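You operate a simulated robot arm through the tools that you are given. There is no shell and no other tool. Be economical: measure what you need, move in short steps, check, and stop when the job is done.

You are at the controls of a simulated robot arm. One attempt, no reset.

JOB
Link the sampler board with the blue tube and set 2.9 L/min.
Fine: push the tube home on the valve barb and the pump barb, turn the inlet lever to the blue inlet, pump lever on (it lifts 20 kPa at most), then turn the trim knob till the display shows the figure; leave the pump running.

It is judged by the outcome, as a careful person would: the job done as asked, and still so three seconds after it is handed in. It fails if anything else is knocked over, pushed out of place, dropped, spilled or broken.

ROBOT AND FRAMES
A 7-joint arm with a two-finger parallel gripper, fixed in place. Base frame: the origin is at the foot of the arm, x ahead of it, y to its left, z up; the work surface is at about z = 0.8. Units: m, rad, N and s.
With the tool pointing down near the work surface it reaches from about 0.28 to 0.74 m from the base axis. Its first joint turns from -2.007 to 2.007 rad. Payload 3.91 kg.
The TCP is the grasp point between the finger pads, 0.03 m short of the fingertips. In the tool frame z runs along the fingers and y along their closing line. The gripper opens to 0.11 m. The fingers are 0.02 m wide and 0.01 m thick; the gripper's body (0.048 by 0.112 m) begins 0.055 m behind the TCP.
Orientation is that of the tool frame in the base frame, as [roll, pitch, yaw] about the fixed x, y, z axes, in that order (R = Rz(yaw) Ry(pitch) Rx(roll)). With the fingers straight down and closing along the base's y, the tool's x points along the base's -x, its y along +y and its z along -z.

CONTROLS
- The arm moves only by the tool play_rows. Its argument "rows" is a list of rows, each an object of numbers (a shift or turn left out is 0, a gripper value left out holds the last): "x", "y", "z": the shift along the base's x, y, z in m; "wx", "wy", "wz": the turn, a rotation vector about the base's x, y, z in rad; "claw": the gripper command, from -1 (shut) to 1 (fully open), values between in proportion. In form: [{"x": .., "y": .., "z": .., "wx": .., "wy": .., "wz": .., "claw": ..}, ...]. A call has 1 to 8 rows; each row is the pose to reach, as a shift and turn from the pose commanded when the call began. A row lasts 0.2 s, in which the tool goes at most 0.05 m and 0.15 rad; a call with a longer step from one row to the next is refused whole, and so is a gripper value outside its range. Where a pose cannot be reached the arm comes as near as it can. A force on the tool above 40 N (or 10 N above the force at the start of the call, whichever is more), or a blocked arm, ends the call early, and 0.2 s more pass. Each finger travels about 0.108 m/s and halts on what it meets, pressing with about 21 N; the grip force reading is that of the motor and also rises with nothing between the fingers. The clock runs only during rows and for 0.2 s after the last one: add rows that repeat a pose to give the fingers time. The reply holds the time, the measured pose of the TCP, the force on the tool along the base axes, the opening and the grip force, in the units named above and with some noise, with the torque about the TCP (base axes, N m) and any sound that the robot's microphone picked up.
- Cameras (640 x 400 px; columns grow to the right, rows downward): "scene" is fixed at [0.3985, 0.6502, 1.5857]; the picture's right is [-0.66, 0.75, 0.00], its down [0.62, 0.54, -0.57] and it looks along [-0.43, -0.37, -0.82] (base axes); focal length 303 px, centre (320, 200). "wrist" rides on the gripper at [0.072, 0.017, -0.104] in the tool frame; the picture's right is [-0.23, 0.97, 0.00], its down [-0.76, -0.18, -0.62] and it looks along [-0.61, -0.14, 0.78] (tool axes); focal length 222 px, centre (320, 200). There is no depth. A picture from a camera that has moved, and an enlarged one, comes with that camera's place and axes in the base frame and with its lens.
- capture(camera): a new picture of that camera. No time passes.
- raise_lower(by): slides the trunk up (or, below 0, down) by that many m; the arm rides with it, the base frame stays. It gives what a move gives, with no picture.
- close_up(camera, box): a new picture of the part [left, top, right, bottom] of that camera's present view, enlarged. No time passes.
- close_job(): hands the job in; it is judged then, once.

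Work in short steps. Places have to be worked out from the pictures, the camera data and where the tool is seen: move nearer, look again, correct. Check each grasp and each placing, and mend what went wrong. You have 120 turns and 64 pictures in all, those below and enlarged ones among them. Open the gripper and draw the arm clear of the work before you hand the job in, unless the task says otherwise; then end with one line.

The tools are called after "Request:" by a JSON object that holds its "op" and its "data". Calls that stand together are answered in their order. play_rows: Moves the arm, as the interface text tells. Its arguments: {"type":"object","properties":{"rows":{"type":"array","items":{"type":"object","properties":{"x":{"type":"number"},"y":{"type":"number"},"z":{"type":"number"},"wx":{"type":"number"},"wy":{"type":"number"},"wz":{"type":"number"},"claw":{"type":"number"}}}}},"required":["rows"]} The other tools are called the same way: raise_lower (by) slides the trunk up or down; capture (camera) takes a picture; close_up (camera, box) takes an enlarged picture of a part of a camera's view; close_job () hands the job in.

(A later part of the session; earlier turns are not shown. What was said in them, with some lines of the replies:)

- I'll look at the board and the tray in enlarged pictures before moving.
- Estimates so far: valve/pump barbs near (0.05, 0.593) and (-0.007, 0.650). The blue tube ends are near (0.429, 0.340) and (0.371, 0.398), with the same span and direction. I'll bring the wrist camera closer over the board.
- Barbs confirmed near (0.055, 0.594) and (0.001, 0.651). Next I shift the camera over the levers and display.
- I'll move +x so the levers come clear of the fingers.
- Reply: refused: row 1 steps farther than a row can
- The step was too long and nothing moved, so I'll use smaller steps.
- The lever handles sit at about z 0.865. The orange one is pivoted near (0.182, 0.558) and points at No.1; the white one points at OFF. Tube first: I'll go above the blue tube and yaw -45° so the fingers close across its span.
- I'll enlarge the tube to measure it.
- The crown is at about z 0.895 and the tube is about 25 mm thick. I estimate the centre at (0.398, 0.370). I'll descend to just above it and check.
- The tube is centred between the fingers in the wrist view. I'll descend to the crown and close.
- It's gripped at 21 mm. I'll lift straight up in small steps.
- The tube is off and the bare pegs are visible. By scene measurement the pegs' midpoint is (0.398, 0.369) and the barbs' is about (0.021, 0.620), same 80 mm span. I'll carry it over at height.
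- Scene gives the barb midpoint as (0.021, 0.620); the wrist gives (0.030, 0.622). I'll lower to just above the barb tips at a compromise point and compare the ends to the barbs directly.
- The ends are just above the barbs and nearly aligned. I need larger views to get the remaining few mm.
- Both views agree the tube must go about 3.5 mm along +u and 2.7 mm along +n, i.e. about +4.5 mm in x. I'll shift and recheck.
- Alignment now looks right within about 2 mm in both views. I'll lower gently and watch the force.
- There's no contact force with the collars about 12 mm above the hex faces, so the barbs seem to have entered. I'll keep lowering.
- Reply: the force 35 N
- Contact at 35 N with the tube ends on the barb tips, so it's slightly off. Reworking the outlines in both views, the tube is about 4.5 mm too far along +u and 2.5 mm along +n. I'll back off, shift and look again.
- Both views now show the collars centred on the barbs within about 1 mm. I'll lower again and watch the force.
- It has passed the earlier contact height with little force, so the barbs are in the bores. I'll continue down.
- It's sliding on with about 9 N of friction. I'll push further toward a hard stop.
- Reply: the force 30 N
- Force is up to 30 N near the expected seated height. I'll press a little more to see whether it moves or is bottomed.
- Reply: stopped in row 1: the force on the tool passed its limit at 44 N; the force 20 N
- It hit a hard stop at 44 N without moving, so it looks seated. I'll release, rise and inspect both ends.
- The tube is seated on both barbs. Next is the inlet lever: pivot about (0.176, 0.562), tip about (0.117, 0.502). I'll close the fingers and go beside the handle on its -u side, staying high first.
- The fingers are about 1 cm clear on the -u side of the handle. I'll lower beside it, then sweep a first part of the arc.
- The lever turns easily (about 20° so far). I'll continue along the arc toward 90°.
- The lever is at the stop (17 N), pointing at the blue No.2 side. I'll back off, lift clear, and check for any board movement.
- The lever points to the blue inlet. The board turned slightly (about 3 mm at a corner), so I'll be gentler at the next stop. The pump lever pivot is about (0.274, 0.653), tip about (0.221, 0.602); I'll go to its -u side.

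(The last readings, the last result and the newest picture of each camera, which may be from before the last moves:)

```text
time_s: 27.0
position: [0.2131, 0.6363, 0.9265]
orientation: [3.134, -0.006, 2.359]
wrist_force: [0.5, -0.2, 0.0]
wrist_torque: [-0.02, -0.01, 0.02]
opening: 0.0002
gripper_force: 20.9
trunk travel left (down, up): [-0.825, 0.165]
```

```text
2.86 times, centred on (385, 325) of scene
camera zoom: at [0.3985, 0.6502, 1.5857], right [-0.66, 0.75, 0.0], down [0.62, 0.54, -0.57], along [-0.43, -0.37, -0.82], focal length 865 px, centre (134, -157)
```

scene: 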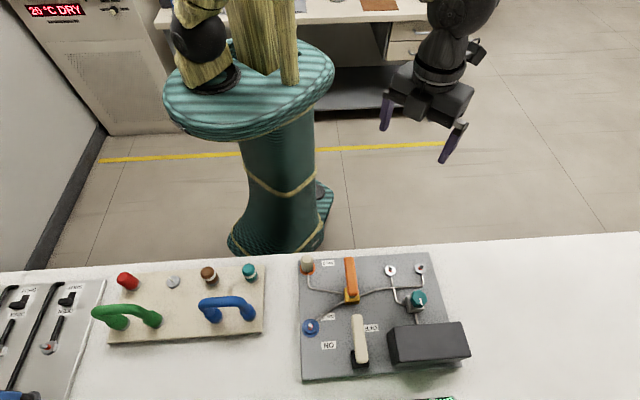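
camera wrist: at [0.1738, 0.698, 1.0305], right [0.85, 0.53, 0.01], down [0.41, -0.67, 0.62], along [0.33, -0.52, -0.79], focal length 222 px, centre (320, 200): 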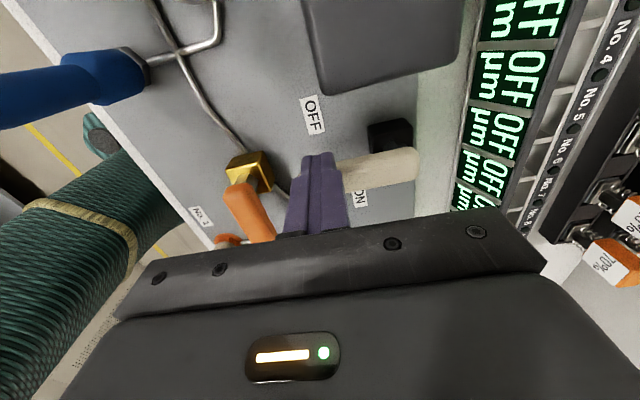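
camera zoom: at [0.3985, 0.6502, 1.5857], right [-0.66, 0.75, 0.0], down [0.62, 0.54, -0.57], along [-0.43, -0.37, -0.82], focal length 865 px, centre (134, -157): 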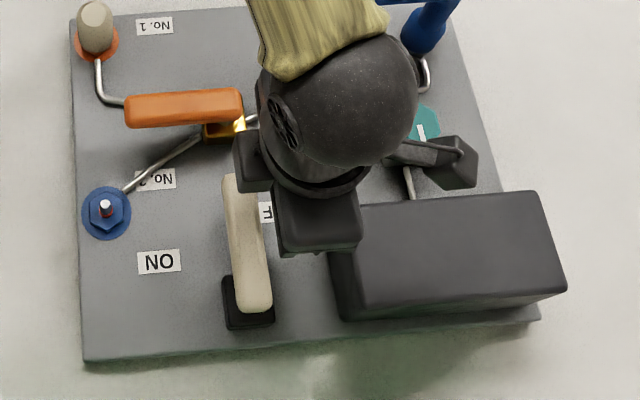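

Same geometry as before. I'll lower and sweep most of the arc.

Request:
{"op": "play_rows", "data": {"rows": [{"z": -0.025}, {"z": -0.047}, {"x": 0.0085, "y": -0.0089, "z": -0.047}, {"x": 0.0171, "y": -0.0214, "z": -0.047}, {"x": 0.0285, "y": -0.0314, "z": -0.047}, {"x": 0.042, "y": -0.0381, "z": -0.047}, {"x": 0.0569, "y": -0.0412, "z": -0.047}, {"x": 0.072, "y": -0.0402, "z": -0.047}]}}

Request:
{"op": "close_up", "data": {"camera": "scene", "box": [290, 255, 480, 395]}}

```text
time_s: 28.8
position: [0.2845, 0.5953, 0.8789]
orientation: [3.137, -0.006, 2.358]
wrist_force: [-0.7, -0.4, 1.0]
wrist_torque: [0.03, 0.02, 0.01]
opening: 0.0
gripper_force: 21.4
trunk travel left (down, up): [-0.825, 0.165]
```

```text
2.86 times, centred on (385, 325) of scene
camera zoom: at [0.3985, 0.6502, 1.5857], right [-0.66, 0.75, 0.0], down [0.62, 0.54, -0.57], along [-0.43, -0.37, -0.82], focal length 865 px, centre (134, -157)
```

zoom: 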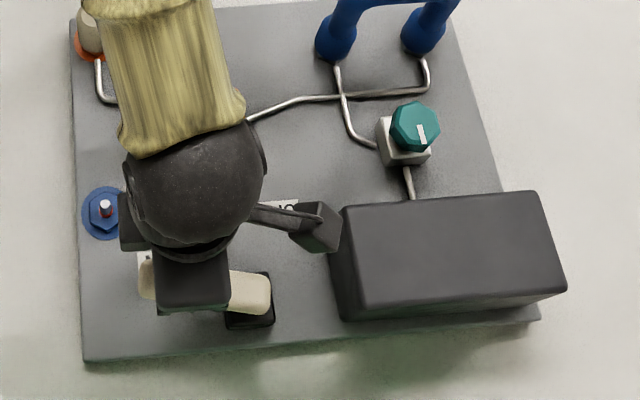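

It's about 75° round. I'll finish in small steps, watching the force.

Request:
{"op": "play_rows", "data": {"rows": [{"x": 0.004, "y": 0.001}, {"x": 0.008, "y": 0.0025}, {"x": 0.011, "y": 0.0035}]}}

```text
time_s: 29.6
position: [0.2961, 0.6007, 0.8782]
orientation: [3.136, -0.005, 2.355]
wrist_force: [0.5, 0.0, 0.5]
wrist_torque: [0.03, -0.02, -0.03]
opening: 0.0002
gripper_force: 20.4
trunk travel left (down, up): [-0.825, 0.165]
```

Request:
{"op": "play_rows", "data": {"rows": [{"x": 0.0015, "y": 0.001}, {"x": 0.003, "y": 0.002}]}}

Request:
{"op": "close_up", "data": {"camera": "scene", "box": [290, 255, 480, 395]}}

```text
time_s: 30.2
position: [0.2987, 0.6023, 0.8782]
orientation: [3.138, -0.004, 2.358]
wrist_force: [-6.5, -8.1, 0.2]
wrist_torque: [0.02, -0.01, 0.05]
opening: 0.0
gripper_force: 20.8
trunk travel left (down, up): [-0.825, 0.165]
```

```text
2.86 times, centred on (385, 325) of scene
camera zoom: at [0.3985, 0.6502, 1.5857], right [-0.66, 0.75, 0.0], down [0.62, 0.54, -0.57], along [-0.43, -0.37, -0.82], focal length 865 px, centre (134, -157)
```

zoom: 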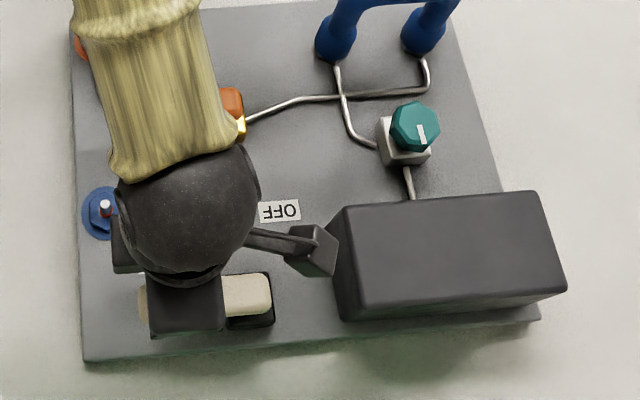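

The pump lever is at its stop at 10 N. I'll retreat and rise to a place where the wrist camera sees the display.

Request:
{"op": "play_rows", "data": {"rows": [{"x": -0.008, "y": -0.008}, {"x": -0.014, "y": -0.014, "z": 0.02}, {"x": -0.014, "y": -0.014, "z": 0.06}, {"x": -0.03, "y": -0.0, "z": 0.1}, {"x": -0.07, "y": 0.015, "z": 0.12}, {"x": -0.115, "y": 0.025, "z": 0.12}, {"x": -0.16, "y": 0.03, "z": 0.12}, {"x": -0.2, "y": 0.03, "z": 0.12}]}}

Request:
{"op": "play_rows", "data": {"rows": [{"x": -0.03, "y": 0.01, "claw": 0.3}, {"x": -0.05, "y": 0.015}]}}

Request:
{"op": "capture", "data": {"camera": "wrist"}}

Request:
{"op": "close_up", "data": {"camera": "scene", "box": [280, 240, 480, 400]}}

```text
time_s: 32.0
position: [0.0999, 0.6335, 0.9981]
orientation: [3.136, -0.005, 2.358]
wrist_force: [0.0, -0.7, 0.6]
wrist_torque: [0.02, -0.01, -0.02]
opening: 0.0002
gripper_force: 20.9
trunk travel left (down, up): [-0.825, 0.165]
```

```text
time_s: 32.6
position: [0.0506, 0.6481, 0.9984]
orientation: [3.137, -0.006, 2.357]
wrist_force: [-0.7, -0.3, 0.9]
wrist_torque: [0.02, -0.01, -0.01]
opening: 0.0717
gripper_force: 0.0
trunk travel left (down, up): [-0.825, 0.165]
```

```text
20 pictures are left
camera wrist: at [0.0111, 0.7096, 1.103], right [0.85, 0.53, 0.0], down [0.41, -0.67, 0.62], along [0.33, -0.52, -0.79], focal length 222 px, centre (320, 200)
```

wrist: 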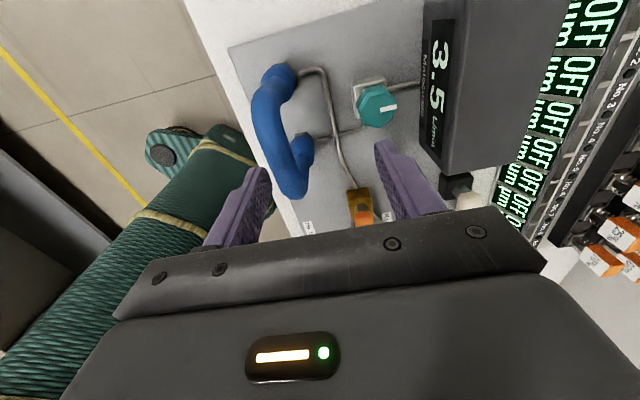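

```text
2.50 times, centred on (380, 320) of scene
camera zoom: at [0.3985, 0.6502, 1.5857], right [-0.66, 0.75, 0.0], down [0.62, 0.54, -0.57], along [-0.43, -0.37, -0.82], focal length 757 px, centre (170, -100)
```

zoom: 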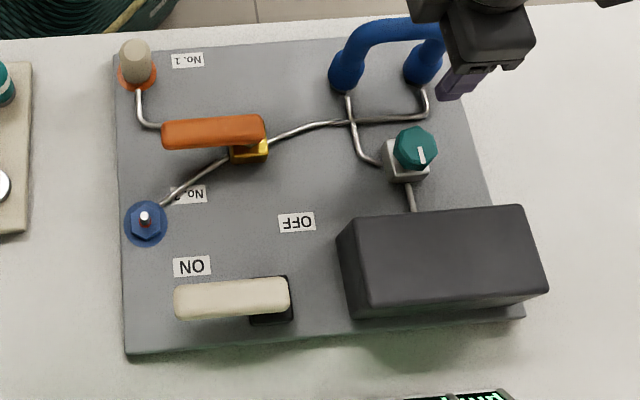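

The display shows 3.5 L/min, so the pump is running and the link works. The knob is at about (0.090, 0.687) with its top at z 0.88. I'll position above it with the fingers 60 mm open.

Request:
{"op": "play_rows", "data": {"rows": [{"x": 0.02, "y": 0.02, "z": -0.0, "claw": 0.1}, {"x": 0.0395, "y": 0.039, "z": -0.03}, {"x": 0.0395, "y": 0.039, "z": -0.06}]}}

Request:
{"op": "capture", "data": {"camera": "wrist"}}

```text
time_s: 33.4
position: [0.0905, 0.6861, 0.939]
orientation: [3.134, -0.005, 2.357]
wrist_force: [0.3, -1.3, 0.4]
wrist_torque: [-0.03, 0.01, -0.01]
opening: 0.0605
gripper_force: 0.0
trunk travel left (down, up): [-0.825, 0.165]
```

```text
18 pictures are left
camera wrist: at [0.0504, 0.7491, 1.0425], right [0.85, 0.53, 0.0], down [0.41, -0.67, 0.62], along [0.33, -0.52, -0.79], focal length 222 px, centre (320, 200)
```

wrist: 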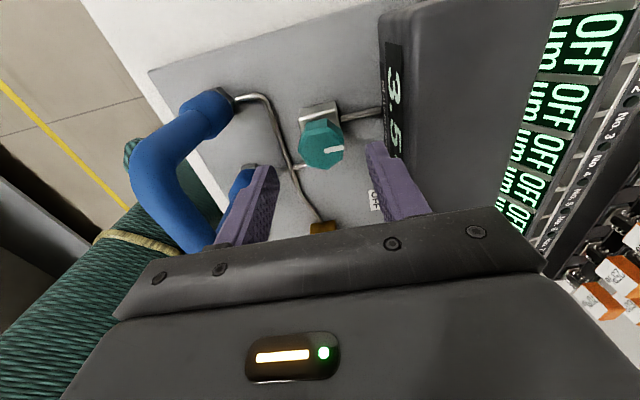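

The knob is centred on the tool axis and the display is visible beside the finger. I'll descend and grip.

Request:
{"op": "play_rows", "data": {"rows": [{"z": -0.03}, {"z": -0.052}, {"z": -0.052, "claw": -1}, {"z": -0.052}, {"z": -0.052}]}}

Request:
{"op": "capture", "data": {"camera": "wrist"}}

```text
time_s: 34.6
position: [0.0924, 0.6872, 0.8855]
orientation: [3.137, -0.005, 2.359]
wrist_force: [5.2, 1.4, -0.1]
wrist_torque: [0.09, 0.27, -0.03]
opening: 0.0378
gripper_force: 20.8
trunk travel left (down, up): [-0.825, 0.165]
```

```text
17 pictures are left
camera wrist: at [0.052, 0.7488, 0.9892], right [0.85, 0.53, 0.0], down [0.41, -0.67, 0.62], along [0.33, -0.52, -0.79], focal length 222 px, centre (320, 200)
```

wrist: 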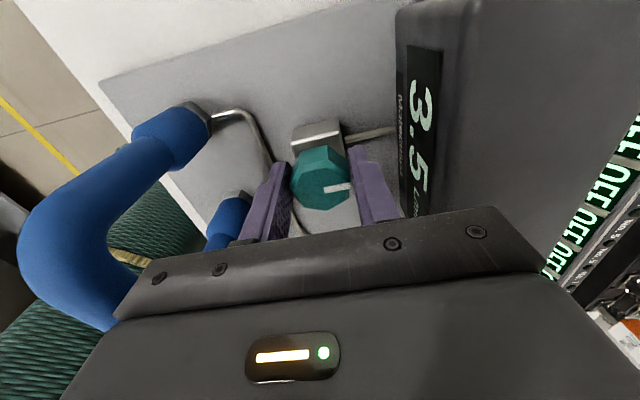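

The knob is gripped and the display is readable at 3.5. I'll turn it clockwise 0.3 rad and read again.

Request:
{"op": "play_rows", "data": {"rows": [{"wz": -0.1}, {"wz": -0.2}, {"wz": -0.3}, {"wz": -0.3}]}}

Request:
{"op": "capture", "data": {"camera": "wrist"}}

```text
time_s: 35.6
position: [0.091, 0.6866, 0.8854]
orientation: [3.135, -0.004, 2.056]
wrist_force: [15.3, 3.2, 0.7]
wrist_torque: [-0.2, -0.1, 0.02]
opening: 0.0379
gripper_force: 21.2
trunk travel left (down, up): [-0.825, 0.165]
```

```text
16 pictures are left
camera wrist: at [0.0725, 0.7581, 0.9892], right [0.97, 0.25, 0.01], down [0.2, -0.76, 0.62], along [0.16, -0.6, -0.78], focal length 222 px, centre (320, 200)
```

wrist: 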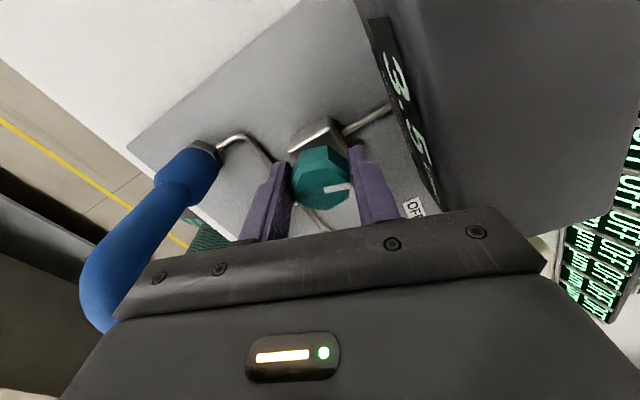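

The knob turned with the hand, but the display still reads about 3.5 and the side load is 15 N. I'll ease that by shifting x +2 mm and turn the other way past the start.

Request:
{"op": "play_rows", "data": {"rows": [{"x": 0.002, "wz": 0.12}, {"x": 0.002, "wz": 0.25}, {"x": 0.002, "wz": 0.38}, {"x": 0.002, "wz": 0.5}, {"x": 0.002, "wz": 0.6}, {"x": 0.002, "wz": 0.6}]}}

Request:
{"op": "capture", "data": {"camera": "wrist"}}

```text
time_s: 37.0
position: [0.091, 0.6873, 0.8855]
orientation: [3.136, -0.006, 2.661]
wrist_force: [-1.8, 2.3, -1.4]
wrist_torque: [-0.12, 0.56, -0.32]
opening: 0.0381
gripper_force: 21.3
trunk travel left (down, up): [-0.825, 0.165]
```

```text
15 pictures are left
camera wrist: at [0.0341, 0.7342, 0.9903], right [0.65, 0.76, 0.0], down [0.59, -0.52, 0.62], along [0.47, -0.4, -0.79], focal length 222 px, centre (320, 200)
```

wrist: 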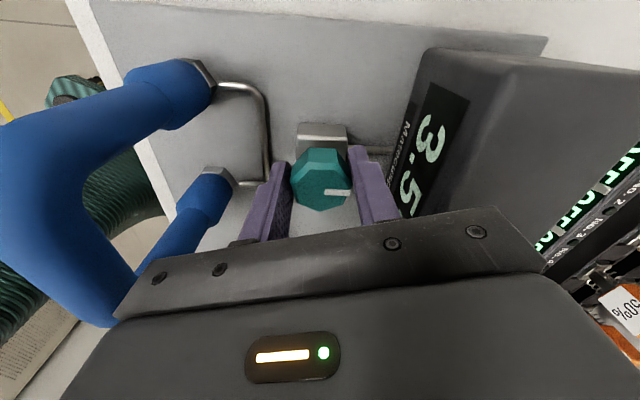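

That reached a resistance (z torque -0.32, slight slip), probably the open end stop, with the reading still 3.5. I'll turn clockwise well past the earlier point.

Request:
{"op": "play_rows", "data": {"rows": [{"wz": -0.14}, {"wz": -0.28}, {"wz": -0.42}, {"wz": -0.56}, {"wz": -0.7}, {"wz": -0.84}, {"wz": -0.9}, {"wz": -0.9}]}}

Request:
{"op": "capture", "data": {"camera": "wrist"}}

```text
time_s: 38.8
position: [0.0924, 0.6882, 0.8868]
orientation: [3.135, -0.006, 1.757]
wrist_force: [6.7, 18.7, -0.2]
wrist_torque: [0.25, 0.29, 0.02]
opening: 0.038
gripper_force: 21.0
trunk travel left (down, up): [-0.825, 0.165]
```

```text
14 pictures are left
camera wrist: at [0.0947, 0.7614, 0.9903], right [1.0, -0.04, 0.01], down [-0.04, -0.79, 0.62], along [-0.02, -0.62, -0.79], focal length 222 px, centre (320, 200)
```

wrist: 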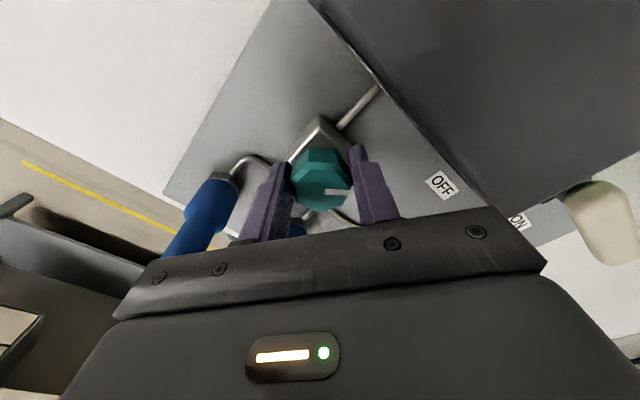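

The display is out of view here. I'll release, turn the hand back to the reading orientation and read.

Request:
{"op": "play_rows", "data": {"rows": [{"claw": 0.1}, {"claw": 0.1}, {"wz": 0.15}, {"wz": 0.3}, {"wz": 0.45}, {"wz": 0.6}, {"wz": 0.6}]}}

Request:
{"op": "capture", "data": {"camera": "wrist"}}

```text
time_s: 40.4
position: [0.0911, 0.6862, 0.886]
orientation: [3.136, -0.005, 2.361]
wrist_force: [0.3, -0.4, -0.1]
wrist_torque: [0.0, 0.02, 0.0]
opening: 0.0602
gripper_force: 0.1
trunk travel left (down, up): [-0.825, 0.165]
```

```text
13 pictures are left
camera wrist: at [0.0512, 0.7482, 0.9906], right [0.85, 0.53, 0.01], down [0.41, -0.67, 0.62], along [0.33, -0.52, -0.79], focal length 222 px, centre (320, 200)
```

wrist: 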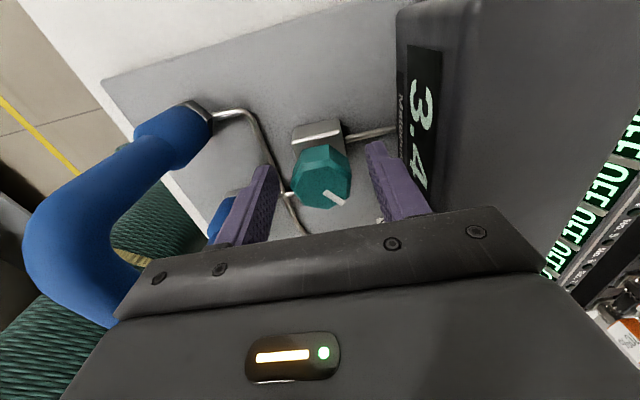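

It reads 3.4 with the pointer about 40° clockwise from the start, so clockwise reduces flow. I'll regrip from further counterclockwise and turn another 0.7 rad.

Request:
{"op": "play_rows", "data": {"rows": [{"wz": 0.15}, {"wz": 0.3}, {"wz": 0.3, "claw": -1}, {"wz": 0.3}, {"wz": 0.18}, {"wz": 0.04}, {"wz": -0.1}, {"wz": -0.2}]}}

Request:
{"op": "play_rows", "data": {"rows": [{"wz": -0.1}, {"wz": -0.2}, {"wz": -0.2, "claw": 0.1}, {"wz": -0.2}, {"wz": -0.06}, {"wz": 0.08}, {"wz": 0.22}, {"wz": 0.3}]}}

Request:
{"op": "capture", "data": {"camera": "wrist"}}

```text
time_s: 42.2
position: [0.0917, 0.6867, 0.8864]
orientation: [3.135, -0.006, 2.156]
wrist_force: [6.1, 2.9, 0.3]
wrist_torque: [0.1, 0.33, 0.01]
opening: 0.0377
gripper_force: 20.9
trunk travel left (down, up): [-0.825, 0.165]
```

```text
time_s: 44.0
position: [0.091, 0.6859, 0.8859]
orientation: [3.135, -0.006, 2.458]
wrist_force: [-0.3, 0.2, 0.1]
wrist_torque: [-0.01, 0.02, 0.01]
opening: 0.0603
gripper_force: 0.0
trunk travel left (down, up): [-0.825, 0.165]
```

```text
12 pictures are left
camera wrist: at [0.0452, 0.7437, 0.9909], right [0.79, 0.61, 0.0], down [0.48, -0.62, 0.62], along [0.38, -0.49, -0.79], focal length 222 px, centre (320, 200)
```

wrist: 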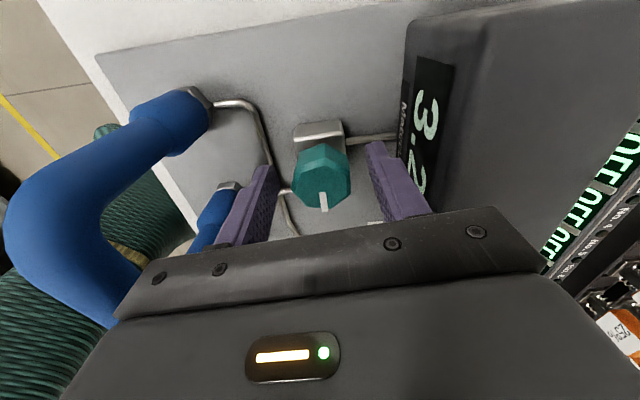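

It reads 3.2. I'll regrip at about +0.35 and turn 0.5 rad, ending where I can read the display while holding.

Request:
{"op": "play_rows", "data": {"rows": [{"wz": 0.15}, {"wz": 0.3}, {"wz": 0.35, "claw": -1}, {"wz": 0.35}, {"wz": 0.22}, {"wz": 0.09}, {"wz": -0.04}, {"wz": -0.15}]}}

Request:
{"op": "capture", "data": {"camera": "wrist"}}

```text
time_s: 45.8
position: [0.091, 0.6855, 0.887]
orientation: [3.135, -0.006, 2.305]
wrist_force: [3.1, 7.1, -0.3]
wrist_torque: [0.08, 0.16, 0.02]
opening: 0.0376
gripper_force: 21.2
trunk travel left (down, up): [-0.825, 0.165]
```

```text
11 pictures are left
camera wrist: at [0.0551, 0.7506, 0.991], right [0.88, 0.48, 0.01], down [0.38, -0.69, 0.62], along [0.3, -0.54, -0.79], focal length 222 px, centre (320, 200)
```

wrist: 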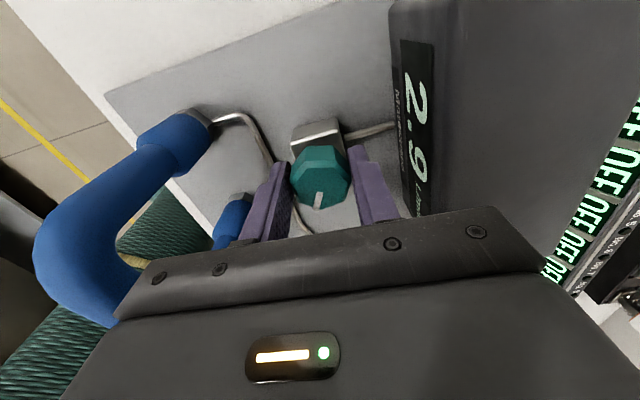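

It appears to read 2.9. I'll release without turning and zoom in to confirm.

Request:
{"op": "play_rows", "data": {"rows": [{"claw": 0.1}, {"claw": 0.1}, {"z": 0.01}, {"z": 0.03}]}}

Request:
{"op": "close_up", "data": {"camera": "wrist", "box": [280, 0, 480, 220]}}

```text
time_s: 46.8
position: [0.0923, 0.6866, 0.918]
orientation: [3.134, -0.004, 2.307]
wrist_force: [-0.1, -1.1, -0.2]
wrist_torque: [0.01, -0.01, 0.02]
opening: 0.0606
gripper_force: 0.0
trunk travel left (down, up): [-0.825, 0.165]
```

```text
1.82 times, centred on (380, 110) of wrist
camera zoom: at [0.0543, 0.7493, 1.0213], right [0.87, 0.49, 0.0], down [0.38, -0.69, 0.62], along [0.3, -0.54, -0.79], focal length 404 px, centre (211, 364)
```

zoom: 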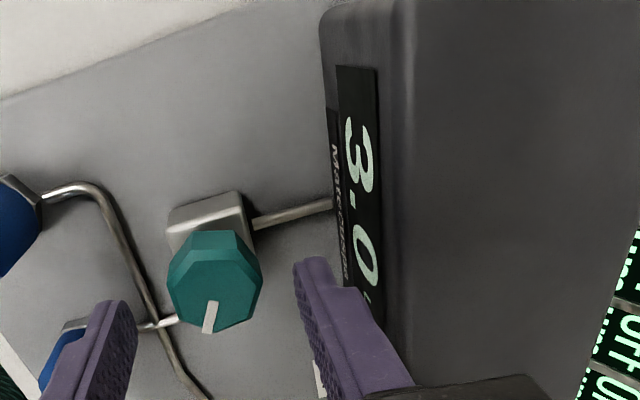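

After release it settled at 3.0, so it needs about 0.12 rad more. I'll regrip and nudge clockwise.

Request:
{"op": "play_rows", "data": {"rows": [{"z": -0.02, "wz": 0.07}, {"z": -0.031, "wz": 0.07}, {"z": -0.031, "wz": 0.07, "claw": -1}, {"z": -0.031, "wz": 0.07}, {"z": -0.031, "wz": 0.0}, {"z": -0.031, "wz": -0.07}, {"z": -0.031, "wz": -0.07}]}}

Request:
{"op": "play_rows", "data": {"rows": [{"claw": 0.1}, {"claw": 0.1}, {"z": 0.01}, {"z": 0.03}, {"z": 0.03}]}}

Request:
{"op": "close_up", "data": {"camera": "wrist", "box": [280, 0, 480, 220]}}

```text
time_s: 48.4
position: [0.0921, 0.6873, 0.887]
orientation: [3.136, -0.003, 2.236]
wrist_force: [1.8, 0.5, 1.2]
wrist_torque: [-0.46, 0.04, 0.01]
opening: 0.0378
gripper_force: 21.2
trunk travel left (down, up): [-0.825, 0.165]
```

```text
time_s: 49.6
position: [0.0899, 0.6861, 0.9163]
orientation: [3.135, -0.005, 2.237]
wrist_force: [0.6, 0.0, 0.5]
wrist_torque: [0.0, 0.01, 0.05]
opening: 0.0605
gripper_force: 0.1
trunk travel left (down, up): [-0.825, 0.165]
```

```text
1.82 times, centred on (380, 110) of wrist
camera zoom: at [0.0587, 0.7529, 1.0194], right [0.91, 0.42, 0.0], down [0.33, -0.71, 0.62], along [0.27, -0.56, -0.79], focal length 404 px, centre (211, 364)
```

zoom: 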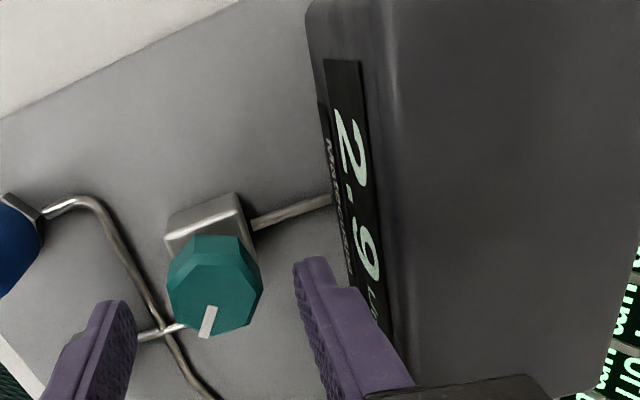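

It reads 2.9 with the fingers off. I'll draw clear and recheck after a few seconds.

Request:
{"op": "play_rows", "data": {"rows": [{"z": 0.04}, {"z": 0.08}, {"x": -0.02, "y": -0.02, "z": 0.09, "wz": 0.1}, {"x": -0.04, "y": -0.04, "z": 0.09, "wz": 0.12}, {"x": -0.04, "y": -0.04, "z": 0.09, "wz": 0.12}, {"x": -0.04, "y": -0.04, "z": 0.09, "wz": 0.12}, {"x": -0.04, "y": -0.04, "z": 0.09, "wz": 0.12}, {"x": -0.04, "y": -0.04, "z": 0.09, "wz": 0.12}]}}

Request:
{"op": "play_rows", "data": {"rows": [{"z": 0}, {"z": 0}, {"z": 0}, {"z": 0}, {"z": 0}, {"z": 0}, {"z": 0}, {"z": 0}]}}

Request:
{"op": "close_up", "data": {"camera": "wrist", "box": [240, 0, 500, 220]}}

Request:
{"op": "capture", "data": {"camera": "scene"}}

```text
time_s: 51.4
position: [0.0517, 0.6439, 1.0057]
orientation: [3.135, -0.005, 2.357]
wrist_force: [0.6, -0.2, -0.4]
wrist_torque: [-0.01, -0.02, 0.0]
opening: 0.0607
gripper_force: 0.1
trunk travel left (down, up): [-0.825, 0.165]
```

```text
time_s: 53.2
position: [0.0517, 0.6445, 1.0065]
orientation: [3.133, -0.005, 2.358]
wrist_force: [-0.1, 0.6, 0.1]
wrist_torque: [0.0, -0.02, 0.0]
opening: 0.0606
gripper_force: 0.0
trunk travel left (down, up): [-0.825, 0.165]
```

```text
1.82 times, centred on (370, 110) of wrist
camera zoom: at [0.0121, 0.7069, 1.1105], right [0.85, 0.53, 0.0], down [0.41, -0.67, 0.62], along [0.33, -0.52, -0.79], focal length 404 px, centre (229, 364)
```

zoom: 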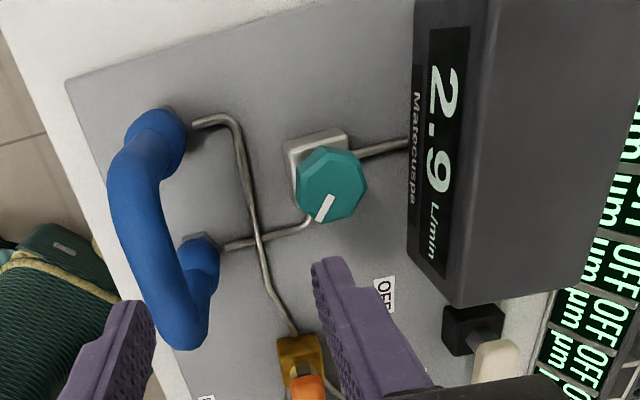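

```text
7 pictures are left
```

scene: 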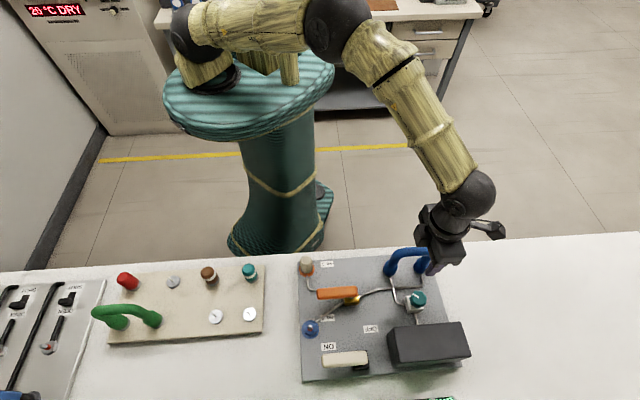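

The reading is steady at 2.9. I'll retreat fully with the gripper open, then take a last look at the tube ends.

Request:
{"op": "play_rows", "data": {"rows": [{"z": 0.045, "claw": 1}, {"z": 0.09}, {"x": -0.02, "y": -0.03, "z": 0.12}, {"x": -0.04, "y": -0.07, "z": 0.14}, {"x": -0.05, "y": -0.11, "z": 0.16}, {"x": -0.05, "y": -0.13, "z": 0.18}]}}

Request:
{"op": "close_up", "data": {"camera": "scene", "box": [358, 235, 438, 285]}}

Request:
{"op": "close_up", "data": {"camera": "wrist", "box": [240, 0, 500, 220]}}

```text
time_s: 54.6
position: [-0.0006, 0.5146, 1.1852]
orientation: [3.135, -0.006, 2.357]
wrist_force: [0.6, -0.1, 0.6]
wrist_torque: [0.02, -0.01, 0.01]
opening: 0.1101
gripper_force: 0.0
trunk travel left (down, up): [-0.825, 0.165]
```

```text
8.00 times, centred on (398, 260) of scene
camera zoom: at [0.3985, 0.6502, 1.5857], right [-0.66, 0.75, 0.0], down [0.62, 0.54, -0.57], along [-0.43, -0.37, -0.82], focal length 2423 px, centre (-304, -280)
```

zoom: 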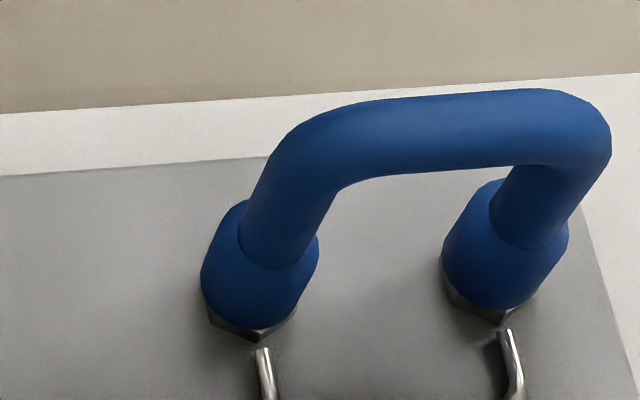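

```text
1.82 times, centred on (370, 110) of wrist
camera zoom: at [-0.0396, 0.5771, 1.29], right [0.85, 0.53, 0.01], down [0.41, -0.67, 0.62], along [0.33, -0.52, -0.79], focal length 404 px, centre (229, 364)
```

zoom: 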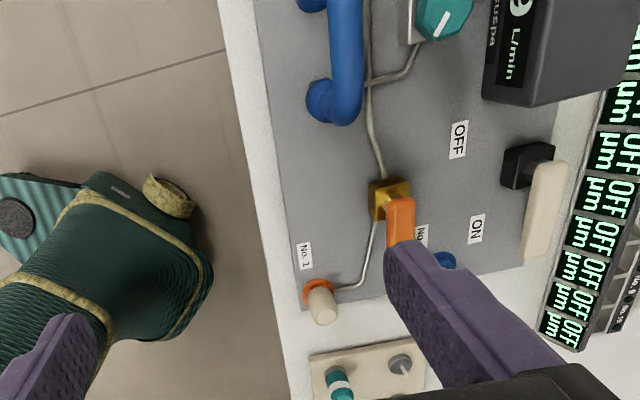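

Both collars sit on their hexes alike, both levers are at their stops, and the display held at 2.9 with the arm now clear. I'm handing in.

Request:
{"op": "close_job", "data": {}}

```text
The job is handed in.
```

The job is handed in: the blue tube is pushed home on both barbs, the inlet lever is on blue, the pump is running and the display held at 2.9 L/min; the board turned slightly, about 3 mm at one corner, when I pushed the inlet lever to its stop.
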